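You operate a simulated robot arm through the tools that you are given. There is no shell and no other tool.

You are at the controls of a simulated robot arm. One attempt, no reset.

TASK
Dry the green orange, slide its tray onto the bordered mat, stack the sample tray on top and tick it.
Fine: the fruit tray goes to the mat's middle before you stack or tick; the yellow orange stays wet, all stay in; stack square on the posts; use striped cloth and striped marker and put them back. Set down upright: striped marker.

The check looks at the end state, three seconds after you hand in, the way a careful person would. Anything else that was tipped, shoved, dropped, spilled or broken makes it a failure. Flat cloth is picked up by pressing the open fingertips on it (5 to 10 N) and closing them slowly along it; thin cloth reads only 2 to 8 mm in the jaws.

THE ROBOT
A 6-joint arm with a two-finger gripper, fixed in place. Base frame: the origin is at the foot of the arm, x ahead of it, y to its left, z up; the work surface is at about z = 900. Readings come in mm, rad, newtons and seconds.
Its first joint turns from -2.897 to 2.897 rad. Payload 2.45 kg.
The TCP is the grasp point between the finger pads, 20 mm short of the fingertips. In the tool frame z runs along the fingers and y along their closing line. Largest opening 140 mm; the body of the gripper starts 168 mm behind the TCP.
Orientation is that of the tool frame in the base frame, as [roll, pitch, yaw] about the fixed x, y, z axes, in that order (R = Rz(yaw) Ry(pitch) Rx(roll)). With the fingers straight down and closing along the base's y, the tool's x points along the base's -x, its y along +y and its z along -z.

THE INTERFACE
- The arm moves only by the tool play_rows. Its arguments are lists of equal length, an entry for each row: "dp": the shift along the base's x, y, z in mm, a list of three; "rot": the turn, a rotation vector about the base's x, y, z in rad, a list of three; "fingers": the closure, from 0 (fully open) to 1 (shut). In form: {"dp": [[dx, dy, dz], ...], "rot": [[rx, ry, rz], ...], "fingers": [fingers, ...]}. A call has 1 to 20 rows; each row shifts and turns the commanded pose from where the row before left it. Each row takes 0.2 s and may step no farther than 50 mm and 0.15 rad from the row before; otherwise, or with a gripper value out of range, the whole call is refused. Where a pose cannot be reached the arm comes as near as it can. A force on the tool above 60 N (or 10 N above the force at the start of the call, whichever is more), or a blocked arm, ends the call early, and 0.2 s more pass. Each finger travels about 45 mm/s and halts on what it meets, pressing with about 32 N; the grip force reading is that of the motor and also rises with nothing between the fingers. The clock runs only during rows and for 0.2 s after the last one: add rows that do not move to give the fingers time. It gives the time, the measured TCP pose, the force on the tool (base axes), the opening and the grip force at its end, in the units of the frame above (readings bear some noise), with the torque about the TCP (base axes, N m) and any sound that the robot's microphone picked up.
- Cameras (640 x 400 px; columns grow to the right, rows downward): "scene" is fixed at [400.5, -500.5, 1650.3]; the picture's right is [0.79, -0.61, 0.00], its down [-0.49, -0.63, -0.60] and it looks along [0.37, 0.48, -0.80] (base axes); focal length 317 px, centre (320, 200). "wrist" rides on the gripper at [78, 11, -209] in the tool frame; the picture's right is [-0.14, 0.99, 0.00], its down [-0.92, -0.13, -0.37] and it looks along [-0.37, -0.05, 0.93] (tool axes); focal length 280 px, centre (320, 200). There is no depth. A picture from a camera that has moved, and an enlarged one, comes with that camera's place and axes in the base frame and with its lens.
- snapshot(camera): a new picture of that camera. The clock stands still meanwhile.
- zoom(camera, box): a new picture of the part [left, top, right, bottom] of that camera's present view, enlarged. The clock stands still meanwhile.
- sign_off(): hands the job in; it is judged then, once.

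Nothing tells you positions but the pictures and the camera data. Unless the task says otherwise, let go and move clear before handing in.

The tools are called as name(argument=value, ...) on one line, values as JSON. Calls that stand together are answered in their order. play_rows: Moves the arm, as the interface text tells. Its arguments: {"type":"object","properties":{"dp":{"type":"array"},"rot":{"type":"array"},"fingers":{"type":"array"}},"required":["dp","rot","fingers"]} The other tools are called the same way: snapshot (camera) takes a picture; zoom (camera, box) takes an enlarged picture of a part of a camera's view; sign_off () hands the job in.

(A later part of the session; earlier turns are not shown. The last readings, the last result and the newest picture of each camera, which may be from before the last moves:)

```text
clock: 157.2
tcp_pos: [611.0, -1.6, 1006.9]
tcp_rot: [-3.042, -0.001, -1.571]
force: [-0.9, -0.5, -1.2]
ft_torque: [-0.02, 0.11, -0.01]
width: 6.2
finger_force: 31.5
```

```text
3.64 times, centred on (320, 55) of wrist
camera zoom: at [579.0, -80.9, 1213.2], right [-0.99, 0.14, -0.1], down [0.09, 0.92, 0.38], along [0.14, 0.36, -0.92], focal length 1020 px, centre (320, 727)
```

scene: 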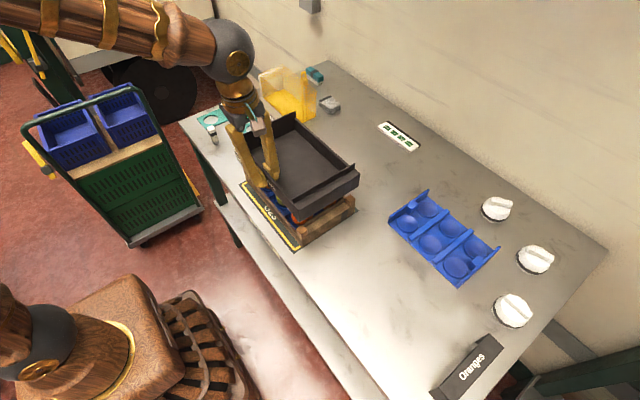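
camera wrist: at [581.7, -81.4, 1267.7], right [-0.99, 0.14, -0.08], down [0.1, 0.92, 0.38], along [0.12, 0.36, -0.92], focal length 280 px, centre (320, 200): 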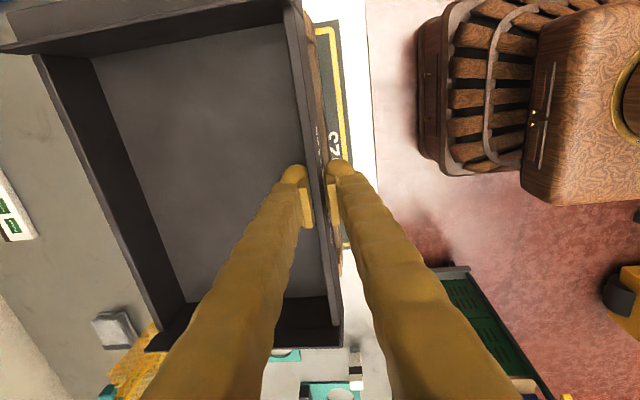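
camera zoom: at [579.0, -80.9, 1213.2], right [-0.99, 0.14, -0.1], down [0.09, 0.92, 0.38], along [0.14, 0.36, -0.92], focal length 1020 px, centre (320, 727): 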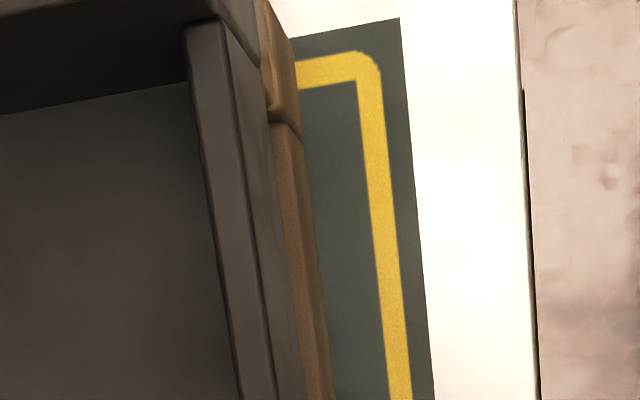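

The corners line up with the posts within about 1–2 mm. I'll lower in small steps until the tray touches the posts.

play_rows(dp=[[0, 0, -2], [0, 0, -2], [0, 0, -1.5], [0, 0, 0]], rot=[[0, 0, 0], [0, 0, 0], [0, 0, 0], [0, 0, 0]], fingers=[1, 1, 1, 1])

zoom(camera="scene", box=[290, 205, 330, 245])

zoom(camera="scene", box=[340, 175, 375, 215])

```text
clock: 158.2
tcp_pos: [612.1, -0.9, 1001.4]
tcp_rot: [-3.042, -0.003, -1.572]
force: [-3.2, -1.3, 16.1]
ft_torque: [-0.06, 0.17, -0.03]
width: 6.5
finger_force: 31.8
```

```text
10.00 times, centred on (310, 225) of scene
camera zoom: at [400.5, -500.5, 1650.3], right [0.79, -0.61, 0.0], down [-0.49, -0.63, -0.6], along [0.37, 0.48, -0.8], focal length 3171 px, centre (420, -50)
```

zoom: 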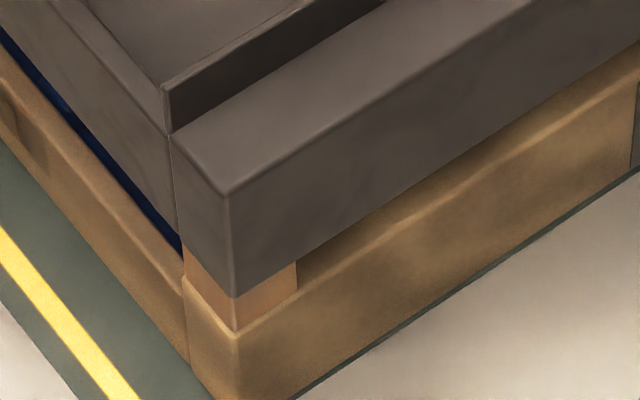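

```text
10.00 times, centred on (358, 195) of scene
camera zoom: at [400.5, -500.5, 1650.3], right [0.79, -0.61, 0.0], down [-0.49, -0.63, -0.6], along [0.37, 0.48, -0.8], focal length 3171 px, centre (-55, 250)
```

zoom: 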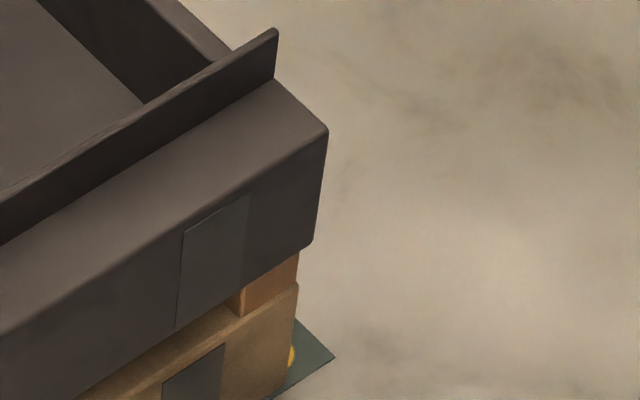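

The near posts have taken contact first (16 N near the gripped wall). I'll ease up slightly and rotate the far side down in small steps until it touches too.

play_rows(dp=[[0, 0, 1], [0, 0, 0], [0, 0, 0], [0, 0, 0]], rot=[[0, 0, 0], [0, 0.01, 0], [0, 0.01, 0], [0, 0, 0]], fingers=[1, 1, 1, 1])

```text
clock: 159.2
tcp_pos: [610.9, 0.2, 1001.9]
tcp_rot: [-3.064, -0.001, -1.572]
force: [-0.5, 0.0, -1.2]
ft_torque: [0.04, 0.05, 0.03]
width: 6.5
finger_force: 31.8
```

play_rows(dp=[[0, 0, 0], [0, 0, 0], [0, 0, 0]], rot=[[0, 0.01, 0], [0, 0.01, 0], [0, 0, 0]], fingers=[1, 1, 1])

zoom(camera="scene", box=[290, 205, 330, 245])

zoom(camera="scene", box=[340, 175, 375, 215])

```text
clock: 160.0
tcp_pos: [611.2, -1.1, 1003.0]
tcp_rot: [-3.083, -0.002, -1.569]
force: [0.3, 0.6, -0.9]
ft_torque: [-0.02, 0.06, -0.04]
width: 6.5
finger_force: 32.0
```

```text
10.00 times, centred on (310, 225) of scene
camera zoom: at [400.5, -500.5, 1650.3], right [0.79, -0.61, 0.0], down [-0.49, -0.63, -0.6], along [0.37, 0.48, -0.8], focal length 3171 px, centre (420, -50)
```

zoom: 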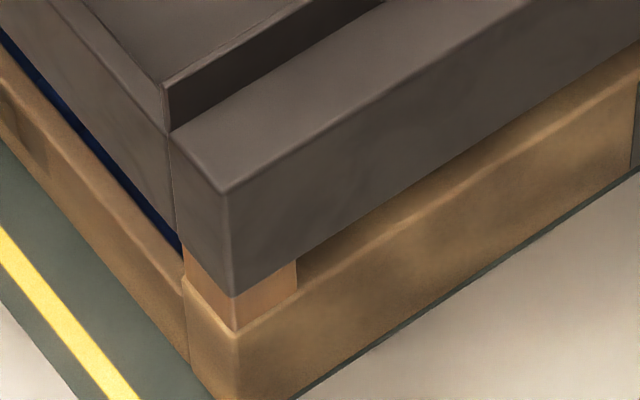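

```text
10.00 times, centred on (358, 195) of scene
camera zoom: at [400.5, -500.5, 1650.3], right [0.79, -0.61, 0.0], down [-0.49, -0.63, -0.6], along [0.37, 0.48, -0.8], focal length 3171 px, centre (-55, 250)
```

zoom: 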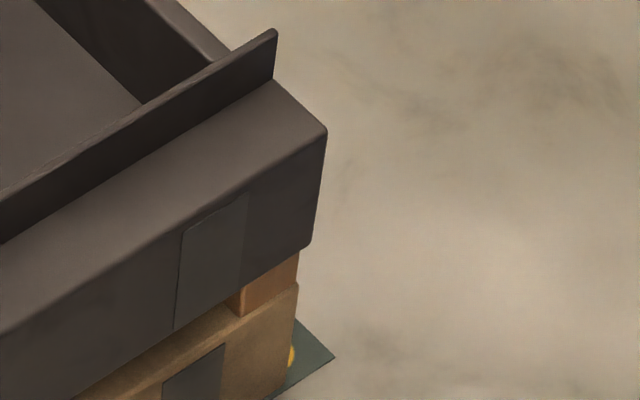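

Both sides rest now, but the tray sits about 3 mm too far toward -x and -y relative to the posts. I'll lift a few millimetres, shift by about (+2.7,+3.2) and set it down again.

play_rows(dp=[[0, 0, 3], [0, 0, 4], [1.5, 1.5, 0], [1.2, 1.7, 0], [0, 0, 0]], rot=[[0, -0.01, 0], [0, -0.01, 0], [0, 0, 0], [0, 0, 0], [0, 0, 0]], fingers=[1, 1, 1, 1, 1])

play_rows(dp=[[0, 0, -3], [0, 0, -2], [0, 0, -1], [0, 0, 0]], rot=[[0, 0, 0], [0, 0, 0], [0, 0, 0], [0, 0, 0]], fingers=[1, 1, 1, 1])

zoom(camera="scene", box=[290, 205, 330, 245])

zoom(camera="scene", box=[340, 175, 375, 215])

```text
clock: 161.2
tcp_pos: [614.3, 1.5, 1009.7]
tcp_rot: [-3.064, -0.001, -1.572]
force: [-0.6, 0.4, -1.0]
ft_torque: [-0.02, 0.11, -0.02]
width: 6.5
finger_force: 32.3
```

```text
clock: 162.2
tcp_pos: [614.7, 0.6, 1003.8]
tcp_rot: [-3.065, -0.003, -1.57]
force: [-0.1, 0.2, -1.0]
ft_torque: [0.02, 0.05, -0.01]
width: 6.3
finger_force: 31.8
```

```text
10.00 times, centred on (310, 225) of scene
camera zoom: at [400.5, -500.5, 1650.3], right [0.79, -0.61, 0.0], down [-0.49, -0.63, -0.6], along [0.37, 0.48, -0.8], focal length 3171 px, centre (420, -50)
```

zoom: 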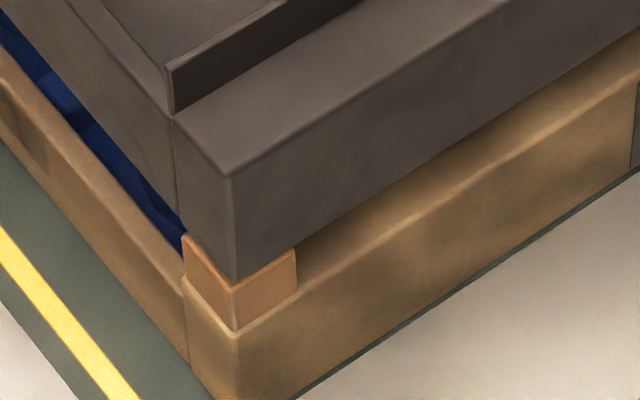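

```text
10.00 times, centred on (358, 195) of scene
camera zoom: at [400.5, -500.5, 1650.3], right [0.79, -0.61, 0.0], down [-0.49, -0.63, -0.6], along [0.37, 0.48, -0.8], focal length 3171 px, centre (-55, 250)
```

zoom: 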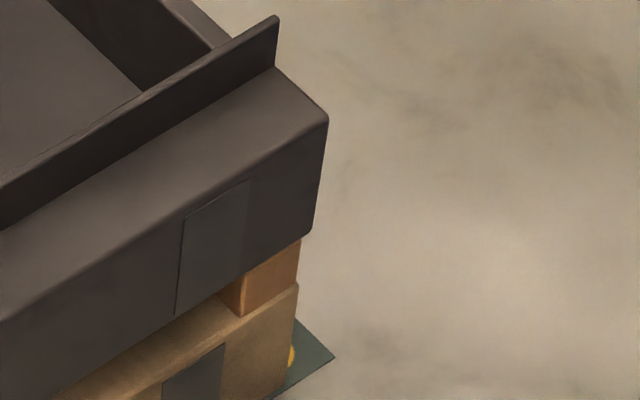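

The tray's corner edges now coincide with the post edges. I'll lower the last couple of millimetres until it bears on the posts.

play_rows(dp=[[0, 0, -0.7], [0, 0, -0.7], [0, 0, 0]], rot=[[0, 0, 0], [0, 0, 0], [0, 0, 0]], fingers=[1, 1, 1])

```text
clock: 163.0
tcp_pos: [614.2, 2.4, 1002.4]
tcp_rot: [-3.062, -0.002, -1.571]
force: [1.3, 0.3, 0.8]
ft_torque: [0.02, 0.04, -0.01]
width: 6.4
finger_force: 32.2
```

play_rows(dp=[[0, 0, -0.4], [0, 0, -0.3], [0, 0, 0]], rot=[[0, 0.006, 0], [0, 0.006, 0], [0, 0, 0]], fingers=[1, 1, 1])

zoom(camera="scene", box=[290, 205, 330, 245])

zoom(camera="scene", box=[340, 175, 375, 215])

zoom(camera="scene", box=[220, 90, 380, 260])

```text
clock: 163.8
tcp_pos: [614.0, 2.3, 1002.0]
tcp_rot: [-3.077, -0.003, -1.572]
force: [-4.0, -7.0, 18.3]
ft_torque: [-0.14, 0.09, 0.03]
width: 6.6
finger_force: 32.0
```

```text
10.00 times, centred on (310, 225) of scene
camera zoom: at [400.5, -500.5, 1650.3], right [0.79, -0.61, 0.0], down [-0.49, -0.63, -0.6], along [0.37, 0.48, -0.8], focal length 3171 px, centre (420, -50)
```

zoom: 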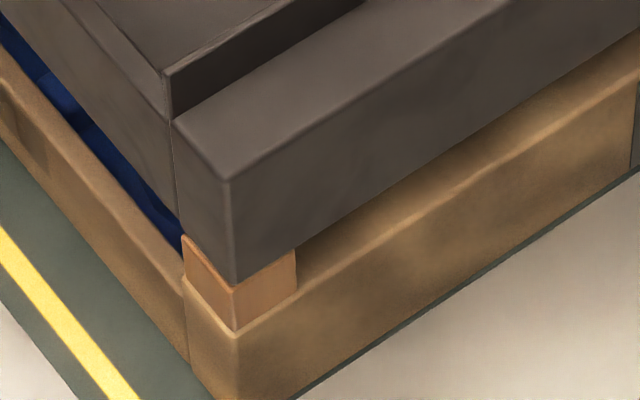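

```text
10.00 times, centred on (358, 195) of scene
camera zoom: at [400.5, -500.5, 1650.3], right [0.79, -0.61, 0.0], down [-0.49, -0.63, -0.6], along [0.37, 0.48, -0.8], focal length 3171 px, centre (-55, 250)
```

zoom: 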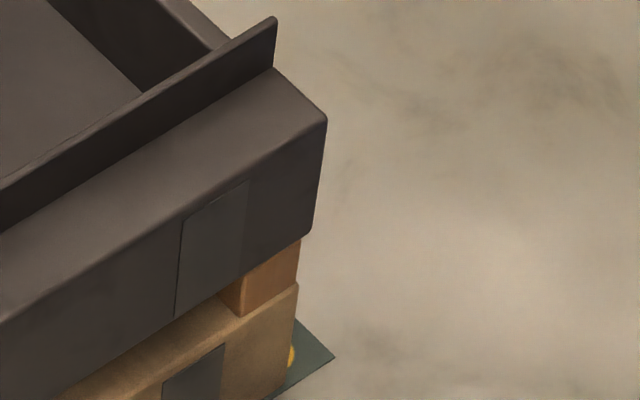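

```text
2.35 times, centred on (300, 175) of scene
camera zoom: at [400.5, -500.5, 1650.3], right [0.79, -0.61, 0.0], down [-0.49, -0.63, -0.6], along [0.37, 0.48, -0.8], focal length 746 px, centre (367, 259)
```

zoom: 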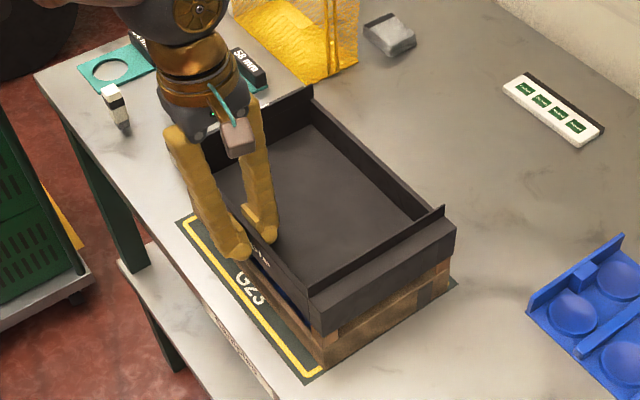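

It's bearing on the posts with 18 N. I'll ease off and then open the fingers slowly.

play_rows(dp=[[0, 0, 0.8], [0, 0, 0], [0, 0, 0]], rot=[[0, 0, 0], [0, 0, 0], [0, 0, 0]], fingers=[1, 1, 1])

play_rows(dp=[[0, 0, 0], [0, 0, 0], [0, 0, 0], [0, 0, 0], [0, 0, 0]], rot=[[0, 0, 0], [0, 0, 0], [0, 0, 0], [0, 0, 0], [0, 0, 0]], fingers=[0.95, 0.92, 0.89, 0.86, 0.84])

zoom(camera="scene", box=[220, 90, 380, 260])

snapshot(camera="wrist")

```text
clock: 164.6
tcp_pos: [613.3, 2.2, 1001.7]
tcp_rot: [-3.075, -0.002, -1.57]
force: [3.2, 0.1, 4.0]
ft_torque: [0.06, 0.05, -0.01]
width: 6.5
finger_force: 32.0
```

```text
clock: 165.8
tcp_pos: [613.2, 1.9, 1003.2]
tcp_rot: [-3.075, -0.001, -1.571]
force: [0.2, 0.5, 0.8]
ft_torque: [0.0, 0.02, 0.0]
width: 22.6
finger_force: 0.0
```

```text
2.35 times, centred on (300, 175) of scene
camera zoom: at [400.5, -500.5, 1650.3], right [0.79, -0.61, 0.0], down [-0.49, -0.63, -0.6], along [0.37, 0.48, -0.8], focal length 746 px, centre (367, 259)
```

zoom: 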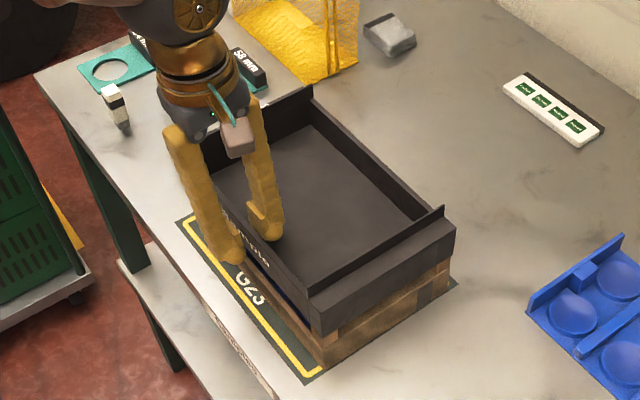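

```text
taken
camera wrist: at [588.3, -77.6, 1209.1], right [-0.99, 0.14, -0.07], down [0.1, 0.92, 0.37], along [0.11, 0.36, -0.92], focal length 280 px, centre (320, 200)
```

wrist: 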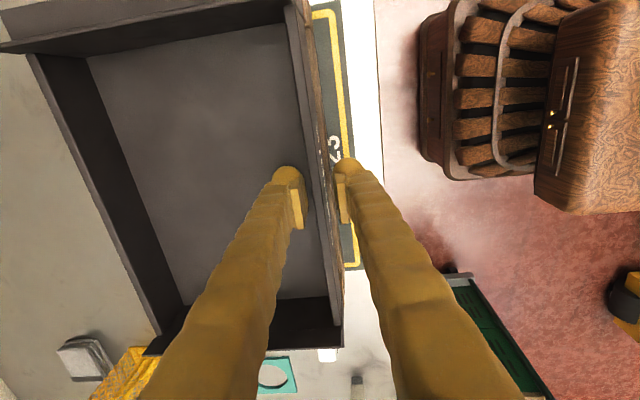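

Released. I'll rise clear and look from above at how squarely the tray sits on the crate.

play_rows(dp=[[0, 0, 5], [0, 0, 15], [0, 0, 30], [0, 0, 40], [0, 0, 40], [0, 0, 40], [0, 0, 30], [0, 0, 0]], rot=[[0, 0.02, 0], [0, 0.025, 0], [0, 0.022, 0], [0, 0, 0], [0, 0, 0], [0, 0, 0], [0, 0, 0], [0, 0, 0]], fingers=[0.82, 0.8, 0.8, 0.8, 0.8, 0.8, 0.8, 0.8])

snapshot(camera="scene")

snapshot(camera="wrist")

```text
clock: 167.6
tcp_pos: [613.6, 1.7, 1203.1]
tcp_rot: [3.141, -0.003, -1.57]
force: [0.5, 0.5, 0.2]
ft_torque: [-0.01, 0.03, 0.02]
width: 28.3
finger_force: 0.0
```

```text
taken
```

scene: 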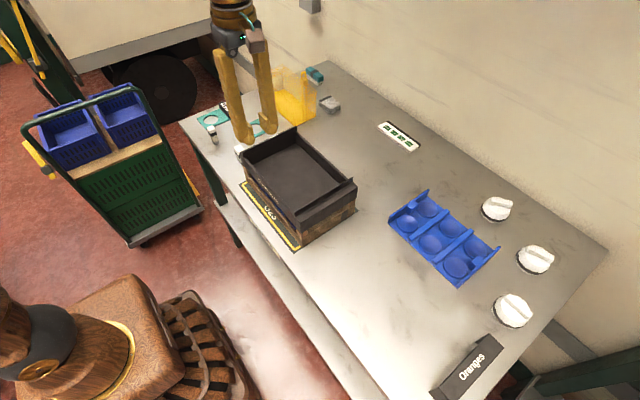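

```text
taken
camera wrist: at [602.9, -78.0, 1411.1], right [-0.99, 0.14, 0.0], down [0.13, 0.92, 0.37], along [0.05, 0.36, -0.93], focal length 280 px, centre (320, 200)
```

wrist: 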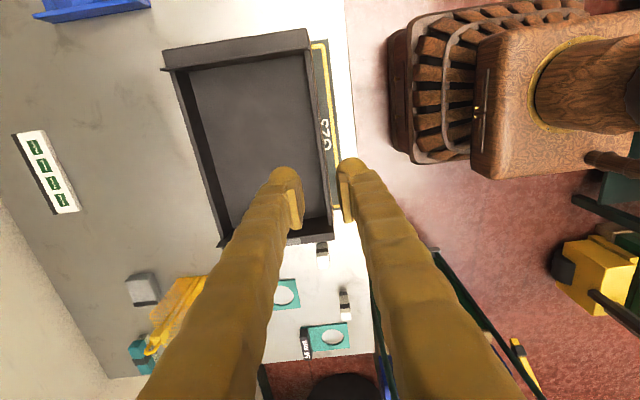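

zoom(camera="scene", box=[230, 120, 370, 255])

zoom(camera="scene", box=[235, 150, 275, 200])

zoom(camera="scene", box=[290, 205, 330, 245])

zoom(camera="scene", box=[340, 175, 375, 215])

zoom(camera="wrist", box=[150, 20, 350, 130])

```text
2.96 times, centred on (300, 188) of scene
camera zoom: at [400.5, -500.5, 1650.3], right [0.79, -0.61, 0.0], down [-0.49, -0.63, -0.6], along [0.37, 0.48, -0.8], focal length 940 px, centre (379, 237)
```

zoom: 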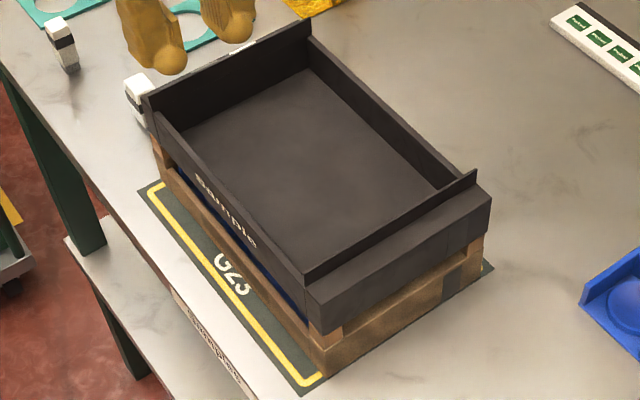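

```text
8.00 times, centred on (255, 175) of scene
camera zoom: at [400.5, -500.5, 1650.3], right [0.79, -0.61, 0.0], down [-0.49, -0.63, -0.6], along [0.37, 0.48, -0.8], focal length 2537 px, centre (840, 400)
```

zoom: 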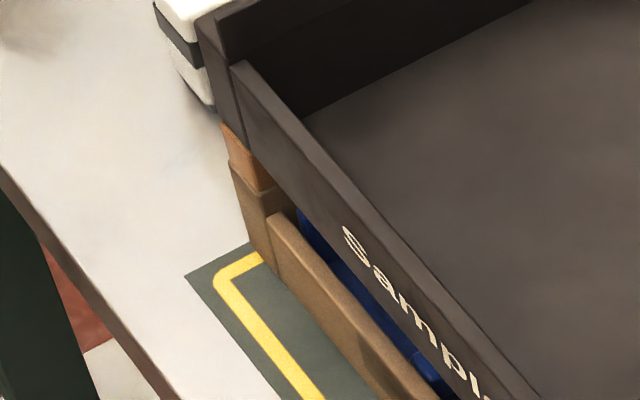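

```text
10.00 times, centred on (310, 225) of scene
camera zoom: at [400.5, -500.5, 1650.3], right [0.79, -0.61, 0.0], down [-0.49, -0.63, -0.6], along [0.37, 0.48, -0.8], focal length 3171 px, centre (420, -50)
```

zoom: 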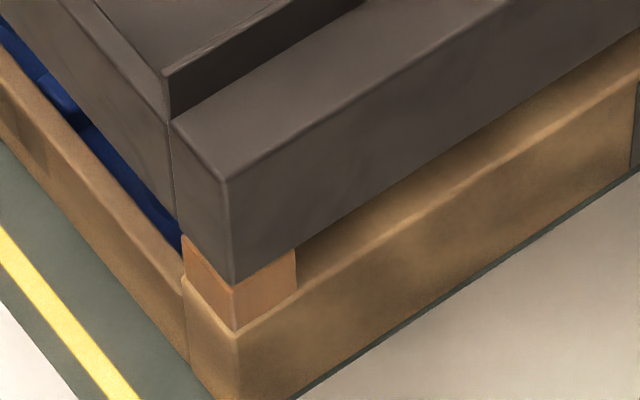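

```text
10.00 times, centred on (358, 195) of scene
camera zoom: at [400.5, -500.5, 1650.3], right [0.79, -0.61, 0.0], down [-0.49, -0.63, -0.6], along [0.37, 0.48, -0.8], focal length 3171 px, centre (-55, 250)
```

zoom: 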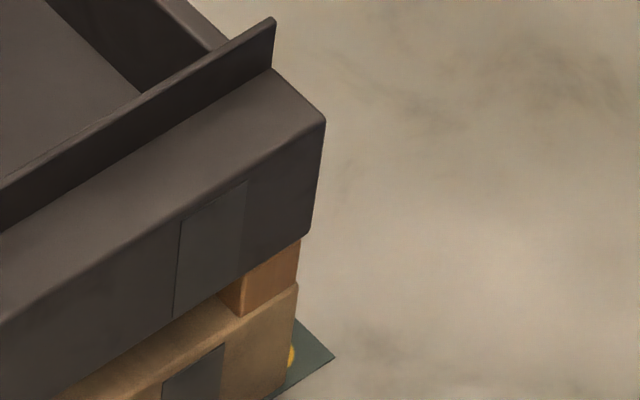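

```text
3.20 times, centred on (250, 75) of wrist
camera zoom: at [602.9, -78.0, 1411.1], right [-0.99, 0.14, 0.0], down [0.13, 0.92, 0.37], along [0.05, 0.36, -0.93], focal length 897 px, centre (544, 600)
```

zoom: 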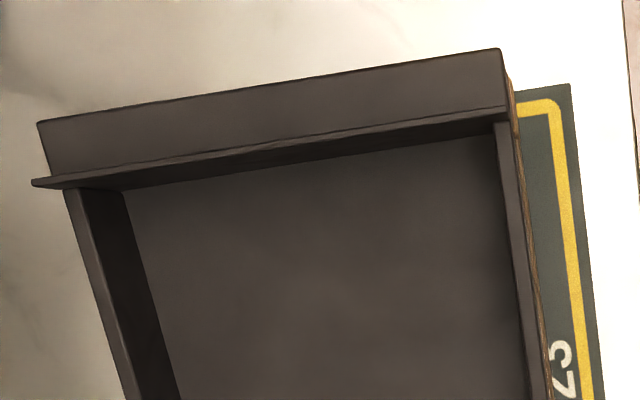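

The stack is square: at the three visible corners the tray edges continue straight into the posts. Next I'll fetch the marker near (610,351).

play_rows(dp=[[0, 35, 0], [0, 35, 0], [0, 35, 0], [0, 35, 0], [0, 35, 0], [0, 35, -10], [0, 35, -20], [0, 35, -20], [0, 35, -20], [0, 34, -20], [0, 0, 0]], rot=[[0, 0, 0], [0, 0, 0], [0, 0, 0], [0, 0, 0], [0, 0, 0], [0, 0, 0], [0, 0, 0], [0, 0, 0], [0, 0, 0], [0, 0, 0], [0, 0, 0]], fingers=[0.7, 0.6, 0.5, 0.5, 0.5, 0.5, 0.5, 0.5, 0.5, 0.5, 0.5])

snapshot(camera="wrist")

zoom(camera="wrist", box=[240, 110, 400, 230])

```text
clock: 170.0
tcp_pos: [611.9, 351.6, 1113.0]
tcp_rot: [3.139, -0.003, -1.57]
force: [0.4, -1.1, 0.1]
ft_torque: [0.03, -0.02, -0.02]
width: 69.8
finger_force: 0.1
```

```text
taken
camera wrist: at [602.1, 272.3, 1320.2], right [-0.99, 0.14, 0.0], down [0.13, 0.92, 0.37], along [0.05, 0.36, -0.93], focal length 280 px, centre (320, 200)
```

wrist: 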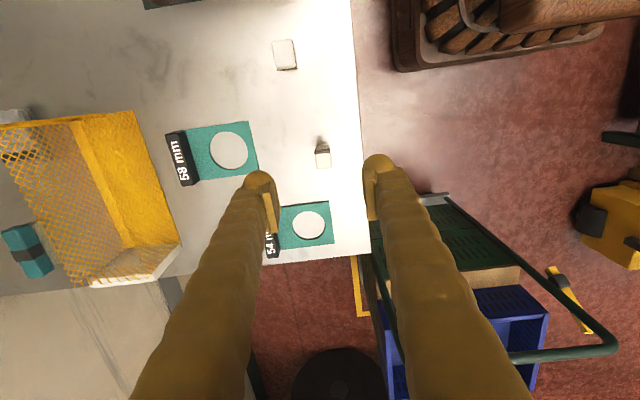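

```text
3.33 times, centred on (320, 170) of wrist
camera zoom: at [602.1, 272.3, 1320.2], right [-0.99, 0.14, 0.0], down [0.13, 0.92, 0.37], along [0.05, 0.36, -0.93], focal length 935 px, centre (320, 300)
```

zoom: 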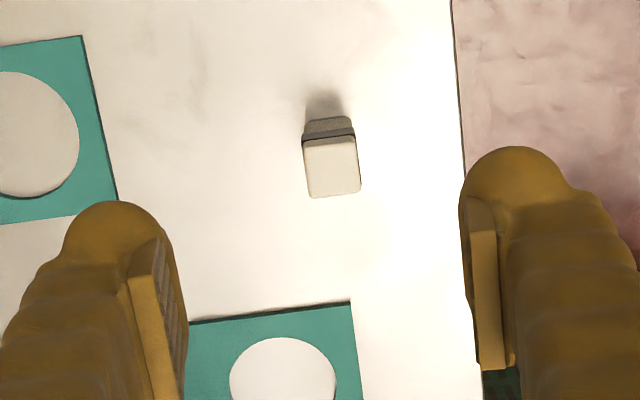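

The marker's top is centred near (609,358.5), about 20 mm square and axis-aligned. I'll centre over it and lower to grip its upper body.

play_rows(dp=[[-2.6, 6.9, -20], [0, 0, -40], [0, 0, -40], [0, 0, -20], [0, 0, 0]], rot=[[0.0, 0, 0], [0, 0, 0], [0, 0, 0], [0, 0, 0], [0, 0, 0]], fingers=[0.55, 0.6, 0.6, 0.6, 0.6])

snapshot(camera="wrist")

zoom(camera="scene", box=[190, 100, 270, 170])

```text
clock: 171.2
tcp_pos: [611.0, 357.4, 991.4]
tcp_rot: [3.139, -0.001, -1.571]
force: [-0.2, -0.2, -0.4]
ft_torque: [0.02, -0.01, 0.01]
width: 56.0
finger_force: 0.0
```

```text
taken
camera wrist: at [599.0, 278.4, 1200.2], right [-0.99, 0.14, 0.0], down [0.13, 0.92, 0.37], along [0.05, 0.36, -0.93], focal length 280 px, centre (320, 200)
```

wrist: 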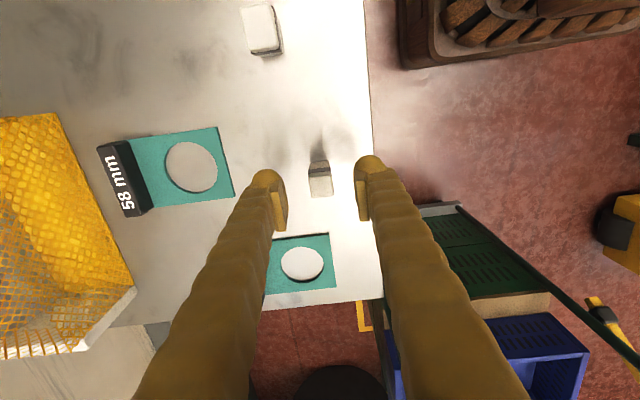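

```text
5.71 times, centred on (230, 135) of scene
camera zoom: at [400.5, -500.5, 1650.3], right [0.79, -0.61, 0.0], down [-0.49, -0.63, -0.6], along [0.37, 0.48, -0.8], focal length 1812 px, centre (834, 571)
```

zoom: 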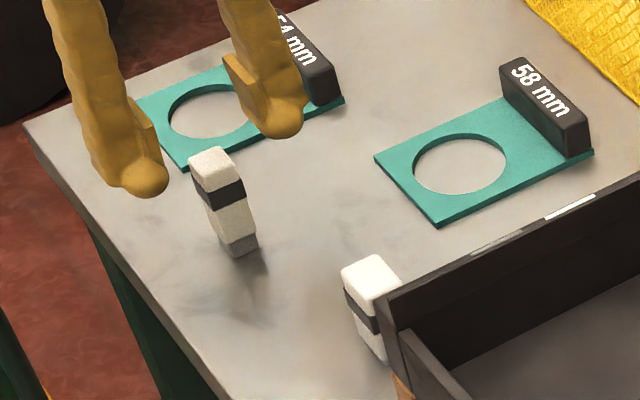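

zoom(camera="wrist", box=[280, 140, 360, 220])

```text
5.00 times, centred on (320, 180) of wrist
camera zoom: at [599.0, 278.4, 1200.2], right [-0.99, 0.14, 0.0], down [0.13, 0.92, 0.37], along [0.05, 0.36, -0.93], focal length 1402 px, centre (320, 300)
```

zoom: 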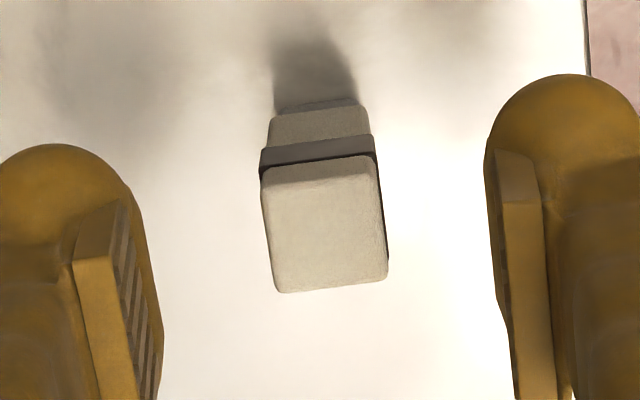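

play_rows(dp=[[-2, 1.3, -15], [0, 0, -20], [0, 0, -11], [0, 0, 0]], rot=[[0, 0, 0], [0, 0, 0], [0, 0, 0], [0, 0, 0]], fingers=[0.6, 0.6, 0.6, 0.6])

zoom(camera="wrist", box=[250, 130, 390, 240])

```text
clock: 172.2
tcp_pos: [608.7, 359.0, 946.5]
tcp_rot: [3.139, -0.001, -1.571]
force: [0.4, -0.5, 0.4]
ft_torque: [-0.02, 0.03, -0.02]
width: 56.1
finger_force: 0.0
```

```text
3.64 times, centred on (320, 185) of wrist
camera zoom: at [597.1, 279.9, 1154.2], right [-0.99, 0.14, 0.0], down [0.13, 0.92, 0.37], along [0.05, 0.36, -0.93], focal length 1020 px, centre (320, 254)
```

zoom: 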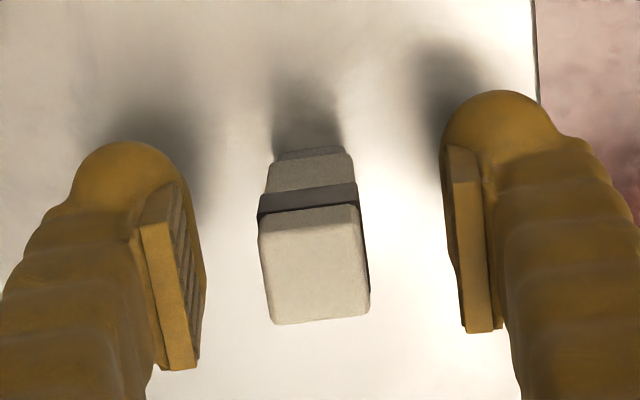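

Centred. I'll close gently on the marker.

play_rows(dp=[[0, 0, 0], [0, 0, 0], [0, 0, 0], [0, 0, 0], [0, 0, 0], [0, 0, 0]], rot=[[0, 0, 0], [0, 0, 0], [0, 0, 0], [0, 0, 0], [0, 0, 0], [0, 0, 0]], fingers=[0.7, 0.78, 0.82, 0.85, 0.87, 0.9])

zoom(camera="scene", box=[195, 110, 245, 160])

zoom(camera="wrist", box=[250, 130, 390, 240])

```text
clock: 173.6
tcp_pos: [609.1, 358.1, 946.1]
tcp_rot: [3.14, -0.003, -1.571]
force: [-0.4, -0.6, 0.3]
ft_torque: [0.04, 0.01, 0.01]
width: 19.6
finger_force: 31.6
```

```text
8.00 times, centred on (220, 135) of scene
camera zoom: at [400.5, -500.5, 1650.3], right [0.79, -0.61, 0.0], down [-0.49, -0.63, -0.6], along [0.37, 0.48, -0.8], focal length 2537 px, centre (1120, 720)
```

zoom: 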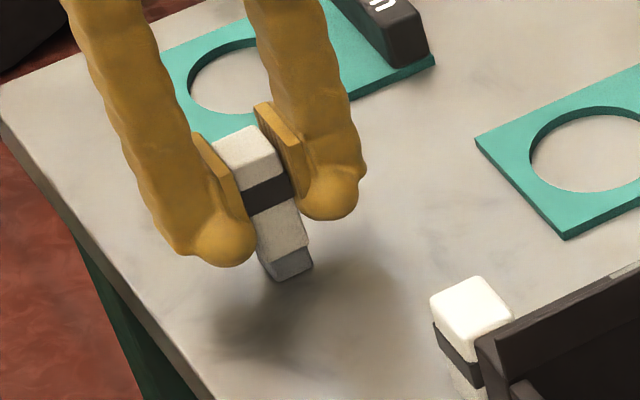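

```text
3.64 times, centred on (320, 185) of wrist
camera zoom: at [597.2, 279.9, 1154.3], right [-0.99, 0.14, 0.0], down [0.13, 0.92, 0.37], along [0.05, 0.36, -0.93], focal length 1020 px, centre (320, 254)
```

zoom: 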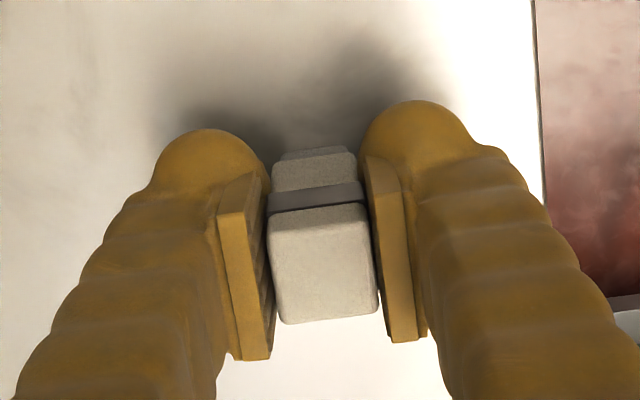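

The marker is held at 19.6 mm. I'll lift it and move toward the tray's +y end, stopping short so I can locate the white patch.

play_rows(dp=[[0, 0, 10], [0, 0, 35], [0, 0, 40], [0, 0, 40], [0, 0, 39], [20, -25, 0], [30, -30, 0], [30, -30, 0], [30, -30, 0], [5, -24, 0], [0, 0, 0]], rot=[[0, 0, 0], [0, 0, 0], [0, 0, 0], [0, 0, 0], [0, 0, 0], [0, 0, 0], [0, 0, 0], [0, 0, 0], [0, 0, 0], [0, 0, 0], [0, 0, 0]], fingers=[0.9, 0.9, 0.9, 0.9, 0.9, 0.9, 0.9, 0.9, 0.9, 0.9, 0.9])

snapshot(camera="wrist")

snapshot(camera="scene")

```text
clock: 176.0
tcp_pos: [724.8, 220.9, 1110.5]
tcp_rot: [3.14, -0.002, -1.571]
force: [-0.3, -0.4, -0.2]
ft_torque: [-0.01, 0.02, 0.02]
width: 19.4
finger_force: 32.6
```

```text
taken
camera wrist: at [712.7, 140.6, 1318.0], right [-0.99, 0.14, 0.0], down [0.13, 0.92, 0.37], along [0.05, 0.36, -0.93], focal length 280 px, centre (320, 200)
```

wrist: 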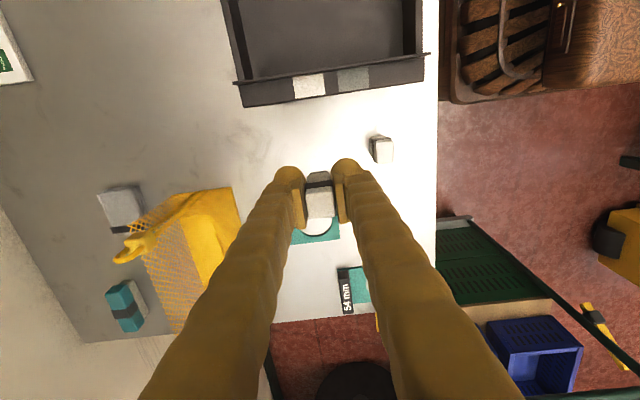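

```text
taken
```

scene: 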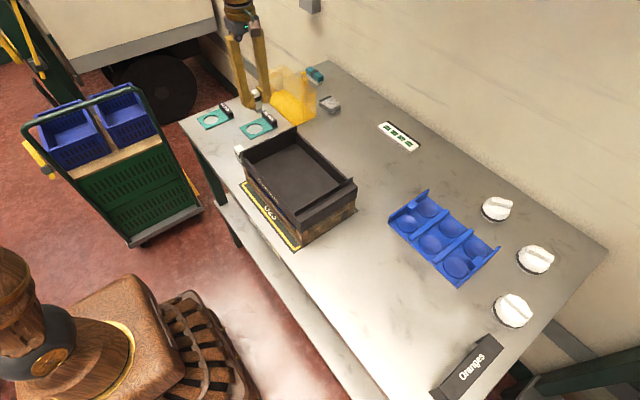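

zoom(camera="wrist", box=[260, 50, 400, 120])

zoom(camera="wrist", box=[220, 0, 440, 120])

```text
4.57 times, centred on (330, 85) of wrist
camera zoom: at [712.7, 140.6, 1318.0], right [-0.99, 0.14, 0.0], down [0.13, 0.92, 0.37], along [0.05, 0.36, -0.93], focal length 1282 px, centre (274, 726)
```

zoom: 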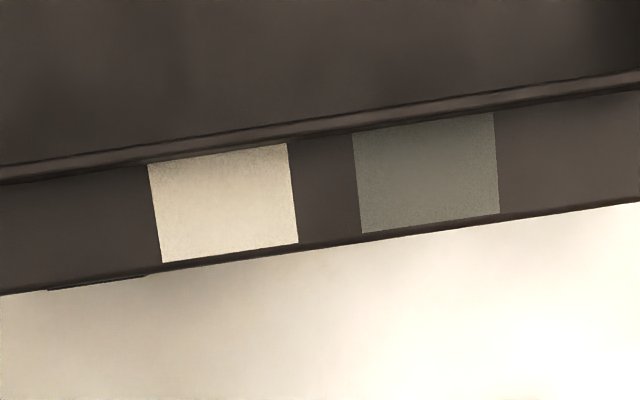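

```text
2.91 times, centred on (330, 60) of wrist
camera zoom: at [712.7, 140.6, 1318.0], right [-0.99, 0.14, 0.0], down [0.13, 0.92, 0.37], along [0.05, 0.36, -0.93], focal length 816 px, centre (291, 607)
```

zoom: 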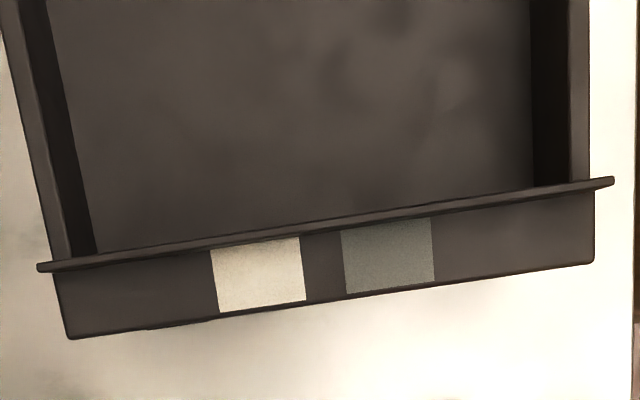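

The white patch spans x 708–738 and y 128–148 at about z 1016, just outside a raised lip. I'll bring the nib over the outer half of the patch, keeping the marker body clear of the lip.

play_rows(dp=[[-3, -30, 0], [-3, -30, 0], [-1.3, -19, 0], [0, 0, -15], [0, 0, -15], [0, 0, -8], [0, 0, 0]], rot=[[0, 0, 0], [0, 0, 0], [0, 0, 0], [0, 0, 0], [0, 0, 0], [0, 0, 0], [0, 0, 0]], fingers=[0.9, 0.9, 0.9, 0.9, 0.9, 0.9, 0.9])

snapshot(camera="wrist")

zoom(camera="scene", box=[255, 90, 325, 160])

```text
clock: 177.6
tcp_pos: [717.5, 141.1, 1071.5]
tcp_rot: [3.141, -0.003, -1.571]
force: [0.1, 0.0, -0.6]
ft_torque: [-0.02, -0.02, 0.0]
width: 19.3
finger_force: 31.9
```

```text
taken
camera wrist: at [705.6, 62.0, 1280.3], right [-0.99, 0.14, 0.0], down [0.13, 0.92, 0.37], along [0.05, 0.36, -0.93], focal length 280 px, centre (320, 200)
```

wrist: 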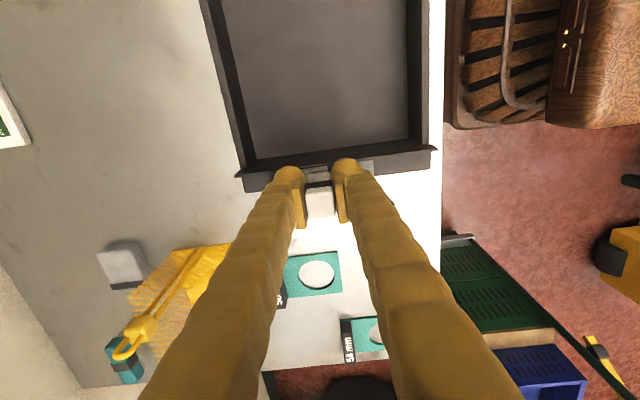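

```text
5.71 times, centred on (290, 125) of scene
camera zoom: at [400.5, -500.5, 1650.3], right [0.79, -0.61, 0.0], down [-0.49, -0.63, -0.6], along [0.37, 0.48, -0.8], focal length 1812 px, centre (491, 629)
```

zoom: 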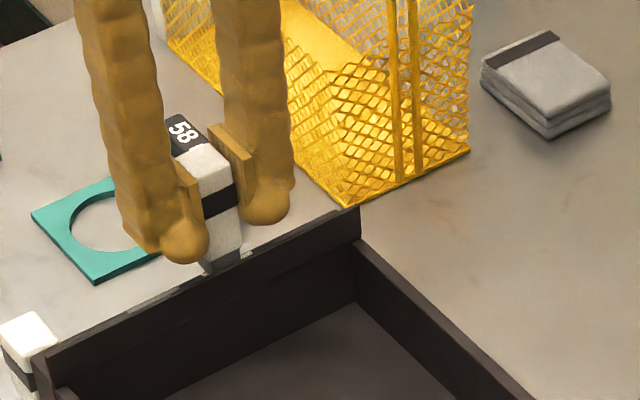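

zoom(camera="wrist", box=[270, 140, 390, 240])

zoom(camera="scene", box=[275, 110, 305, 140])

```text
4.00 times, centred on (330, 190) of wrist
camera zoom: at [705.6, 62.0, 1280.3], right [-0.99, 0.14, 0.0], down [0.13, 0.92, 0.37], along [0.05, 0.36, -0.93], focal length 1122 px, centre (280, 240)
```

zoom: 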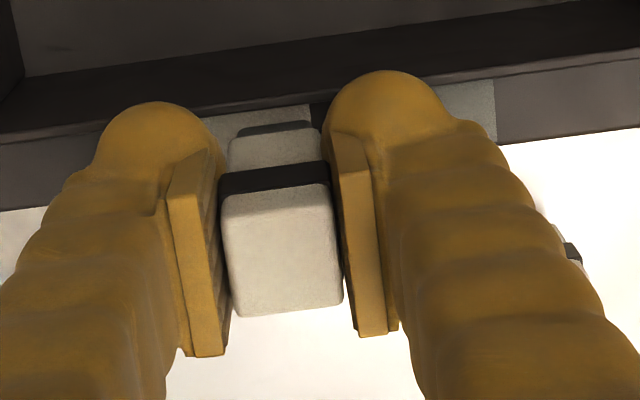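

```text
13.33 times, centred on (290, 125) of scene
camera zoom: at [400.5, -500.5, 1650.3], right [0.79, -0.61, 0.0], down [-0.49, -0.63, -0.6], along [0.37, 0.48, -0.8], focal length 4229 px, centre (720, 1200)
```

zoom: 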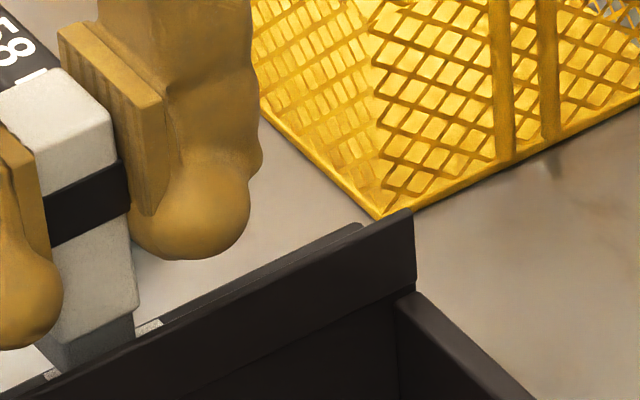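

The nib is just above the white patch. I'll shift 1.5 mm in x and lower slowly until it touches.

play_rows(dp=[[1.5, 0, -3], [0, 0, -2], [0, 0, -1.5], [0, 0, 0]], rot=[[0, 0, 0], [0, 0, 0], [0, 0, 0], [0, 0, 0]], fingers=[0.9, 0.9, 0.9, 0.9])

play_rows(dp=[[0, 0, -0.8], [0, 0, -0.8], [0, 0, 0]], rot=[[0, 0, 0], [0, 0, 0], [0, 0, 0]], fingers=[0.9, 0.9, 0.9])

```text
clock: 178.6
tcp_pos: [719.4, 141.1, 1065.4]
tcp_rot: [3.14, -0.002, -1.571]
force: [0.2, 0.8, 4.3]
ft_torque: [0.03, 0.02, -0.02]
width: 19.4
finger_force: 31.7
```

```text
clock: 179.4
tcp_pos: [717.9, 141.1, 1065.3]
tcp_rot: [-3.14, -0.002, -1.569]
force: [1.8, 0.2, 35.2]
ft_torque: [0.0, -0.01, 0.01]
width: 19.5
finger_force: 32.2
```

Contact, but the press is too firm now (35 N). I'll ease up to a light touch and draw the tick.

play_rows(dp=[[0, 0, 0.8], [0, 0, 0.5], [0, 0, 0]], rot=[[0, 0, 0], [0, 0, 0], [0, 0, 0]], fingers=[0.9, 0.9, 0.9])

```text
clock: 180.2
tcp_pos: [718.6, 140.8, 1065.4]
tcp_rot: [3.141, -0.002, -1.573]
force: [3.5, 1.6, 16.2]
ft_torque: [0.04, -0.06, -0.01]
width: 19.3
finger_force: 32.2
```

play_rows(dp=[[0, 0, 0.5], [1.2, -0.7, 0], [1.2, -0.7, 0], [1.2, -0.7, 0], [1.5, 0.9, 0], [1.5, 0.9, 0], [1.5, 0.9, 0], [1.5, 0.9, 0], [1.5, 0.6, 0], [0, 0, 0]], rot=[[0, 0, 0], [0, 0, 0], [0, 0, 0], [0, 0, 0], [0, 0, 0], [0, 0, 0], [0, 0, 0], [0, 0, 0], [0, 0, 0], [0, 0, 0]], fingers=[0.9, 0.9, 0.9, 0.9, 0.9, 0.9, 0.9, 0.9, 0.9, 0.9])

play_rows(dp=[[0, 0, 3], [0, 0, 15], [0, 0, 25], [0, 30, 10], [0, 40, 0], [0, 0, 0]], rot=[[0, 0, 0], [0, 0, 0], [0, 0, 0], [0, 0, 0], [0, 0, 0], [0, 0, 0]], fingers=[0.9, 0.9, 0.9, 0.9, 0.9, 0.9])

snapshot(camera="wrist")

zoom(camera="wrist", box=[240, 40, 420, 140])

```text
clock: 182.4
tcp_pos: [729.4, 144.3, 1065.5]
tcp_rot: [3.141, -0.001, -1.572]
force: [0.0, 0.0, -0.6]
ft_torque: [0.0, -0.03, 0.0]
width: 19.5
finger_force: 32.5
```

```text
clock: 183.8
tcp_pos: [729.9, 213.9, 1119.1]
tcp_rot: [3.139, -0.002, -1.571]
force: [0.3, -0.2, -0.2]
ft_torque: [0.03, 0.04, 0.0]
width: 19.5
finger_force: 32.4
```

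```text
taken
camera wrist: at [718.4, 134.6, 1327.5], right [-0.99, 0.14, 0.0], down [0.13, 0.92, 0.37], along [0.05, 0.36, -0.93], focal length 280 px, centre (320, 200)
```

wrist: 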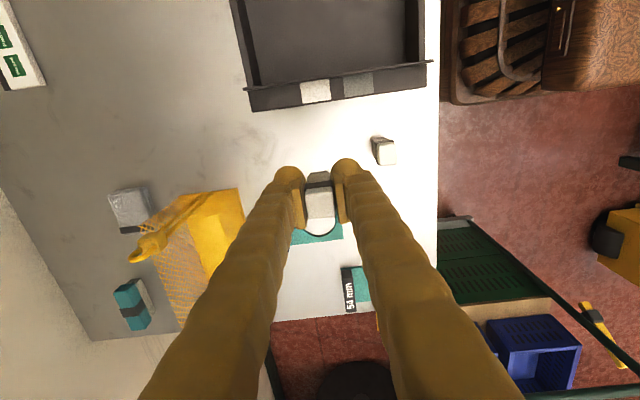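

```text
3.56 times, centred on (330, 90) of wrist
camera zoom: at [718.4, 134.6, 1327.5], right [-0.99, 0.14, 0.0], down [0.13, 0.92, 0.37], along [0.05, 0.36, -0.93], focal length 997 px, centre (284, 591)
```

zoom: 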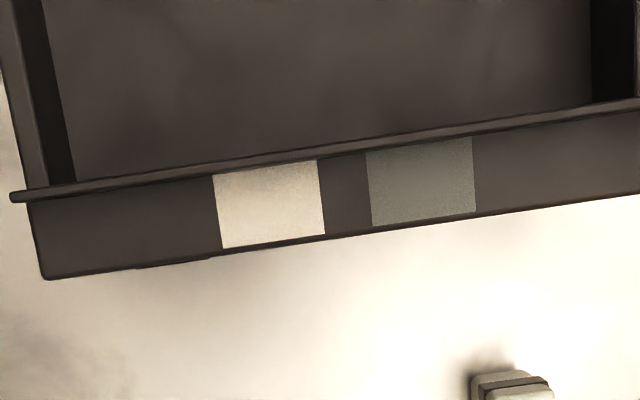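

zoom(camera="wrist", box=[295, 75, 340, 110])

zoom(camera="wrist", box=[335, 65, 380, 100])

zoom(camera="scene", box=[255, 90, 305, 150])

```text
11.43 times, centred on (318, 92) of wrist
camera zoom: at [718.4, 134.6, 1327.5], right [-0.99, 0.14, 0.0], down [0.13, 0.92, 0.37], along [0.05, 0.36, -0.93], focal length 3204 px, centre (349, 1429)
```

zoom: 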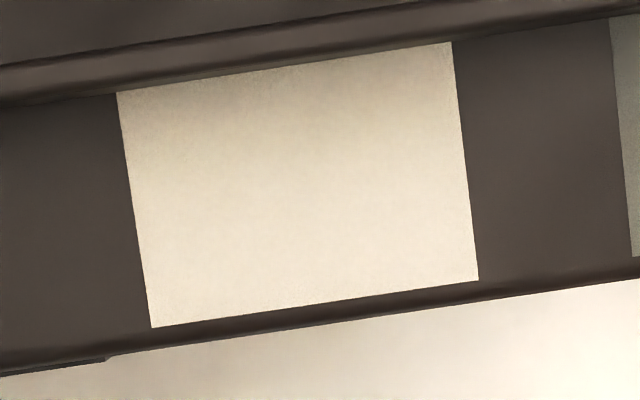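

```text
11.43 times, centred on (358, 82) of wrist
camera zoom: at [718.4, 134.6, 1327.5], right [-0.99, 0.14, 0.0], down [0.13, 0.92, 0.37], along [0.05, 0.36, -0.93], focal length 3204 px, centre (-109, 1543)
```

zoom: 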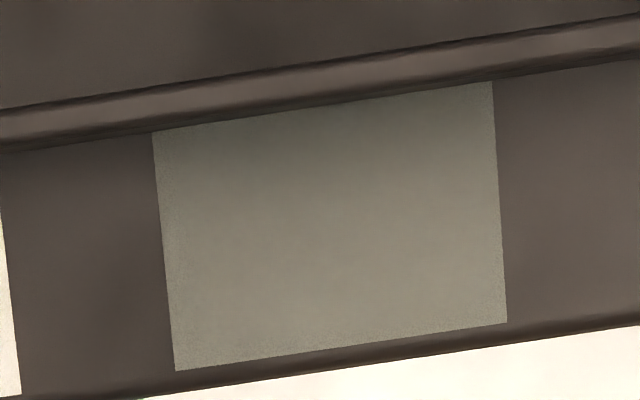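

```text
6.67 times, centred on (280, 120) of scene
camera zoom: at [400.5, -500.5, 1650.3], right [0.79, -0.61, 0.0], down [-0.49, -0.63, -0.6], along [0.37, 0.48, -0.8], focal length 2114 px, centre (587, 733)
```

zoom: 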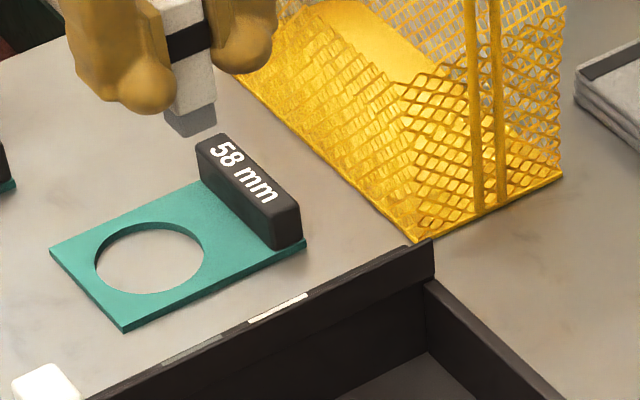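

No mark shows, and the force log says the nib barely touched during the strokes. I'll redo it with the force checked along the way.

play_rows(dp=[[-11.1, -30, 0], [0, -40.5, 0], [0, 0, -25], [0, 0, -20], [0, 0, -5.5], [0, 0, 0]], rot=[[0, 0, 0], [0, 0, 0], [0, 0, 0], [0, 0, 0], [0, 0, 0], [0, 0, 0]], fingers=[0.9, 0.9, 0.9, 0.9, 0.9, 0.9])

play_rows(dp=[[0, 0, -1], [0, 0, -1], [0, 0, -0.5], [0, 0, 0]], rot=[[0, 0, 0], [0, 0, 0], [0, 0, 0], [0, 0, 0]], fingers=[0.9, 0.9, 0.9, 0.9])

```text
clock: 185.2
tcp_pos: [718.5, 142.0, 1069.4]
tcp_rot: [3.139, -0.003, -1.571]
force: [0.0, 0.0, -0.6]
ft_torque: [-0.01, 0.03, 0.01]
width: 19.3
finger_force: 31.2
```

```text
clock: 186.2
tcp_pos: [718.4, 141.6, 1065.6]
tcp_rot: [3.14, -0.001, -1.572]
force: [0.0, 0.4, -0.5]
ft_torque: [0.0, 0.02, 0.04]
width: 19.4
finger_force: 32.1
```

play_rows(dp=[[0, 0, -0.5], [0, 0, -0.4], [0, 0, 0]], rot=[[0, 0, 0], [0, 0, 0], [0, 0, 0]], fingers=[0.9, 0.9, 0.9])

```text
clock: 187.0
tcp_pos: [718.4, 143.3, 1065.7]
tcp_rot: [3.14, -0.004, -1.573]
force: [0.2, -0.3, 3.8]
ft_torque: [0.01, 0.0, 0.03]
width: 19.5
finger_force: 32.0
```

play_rows(dp=[[0, 0, -0.3], [1.2, -0.9, 0], [1.2, -0.9, 0], [1.2, -0.9, 0], [0, 0, 0]], rot=[[0, 0, 0], [0, 0, 0], [0, 0, 0], [0, 0, 0], [0, 0, 0]], fingers=[0.9, 0.9, 0.9, 0.9, 0.9])

play_rows(dp=[[1.5, 0.9, 0], [1.5, 0.9, 0], [1.5, 0.9, 0], [0, 0, 0]], rot=[[0, 0, 0], [0, 0, 0], [0, 0, 0], [0, 0, 0]], fingers=[0.9, 0.9, 0.9, 0.9])

```text
clock: 188.2
tcp_pos: [722.3, 140.4, 1065.9]
tcp_rot: [3.141, -0.002, -1.571]
force: [-1.6, 1.0, 11.3]
ft_torque: [0.05, 0.07, 0.02]
width: 19.4
finger_force: 32.2
```

```text
clock: 189.2
tcp_pos: [726.3, 142.7, 1063.9]
tcp_rot: [3.139, -0.002, -1.571]
force: [-3.4, -3.0, 12.5]
ft_torque: [-0.12, 0.05, 0.0]
width: 19.3
finger_force: 32.1
```

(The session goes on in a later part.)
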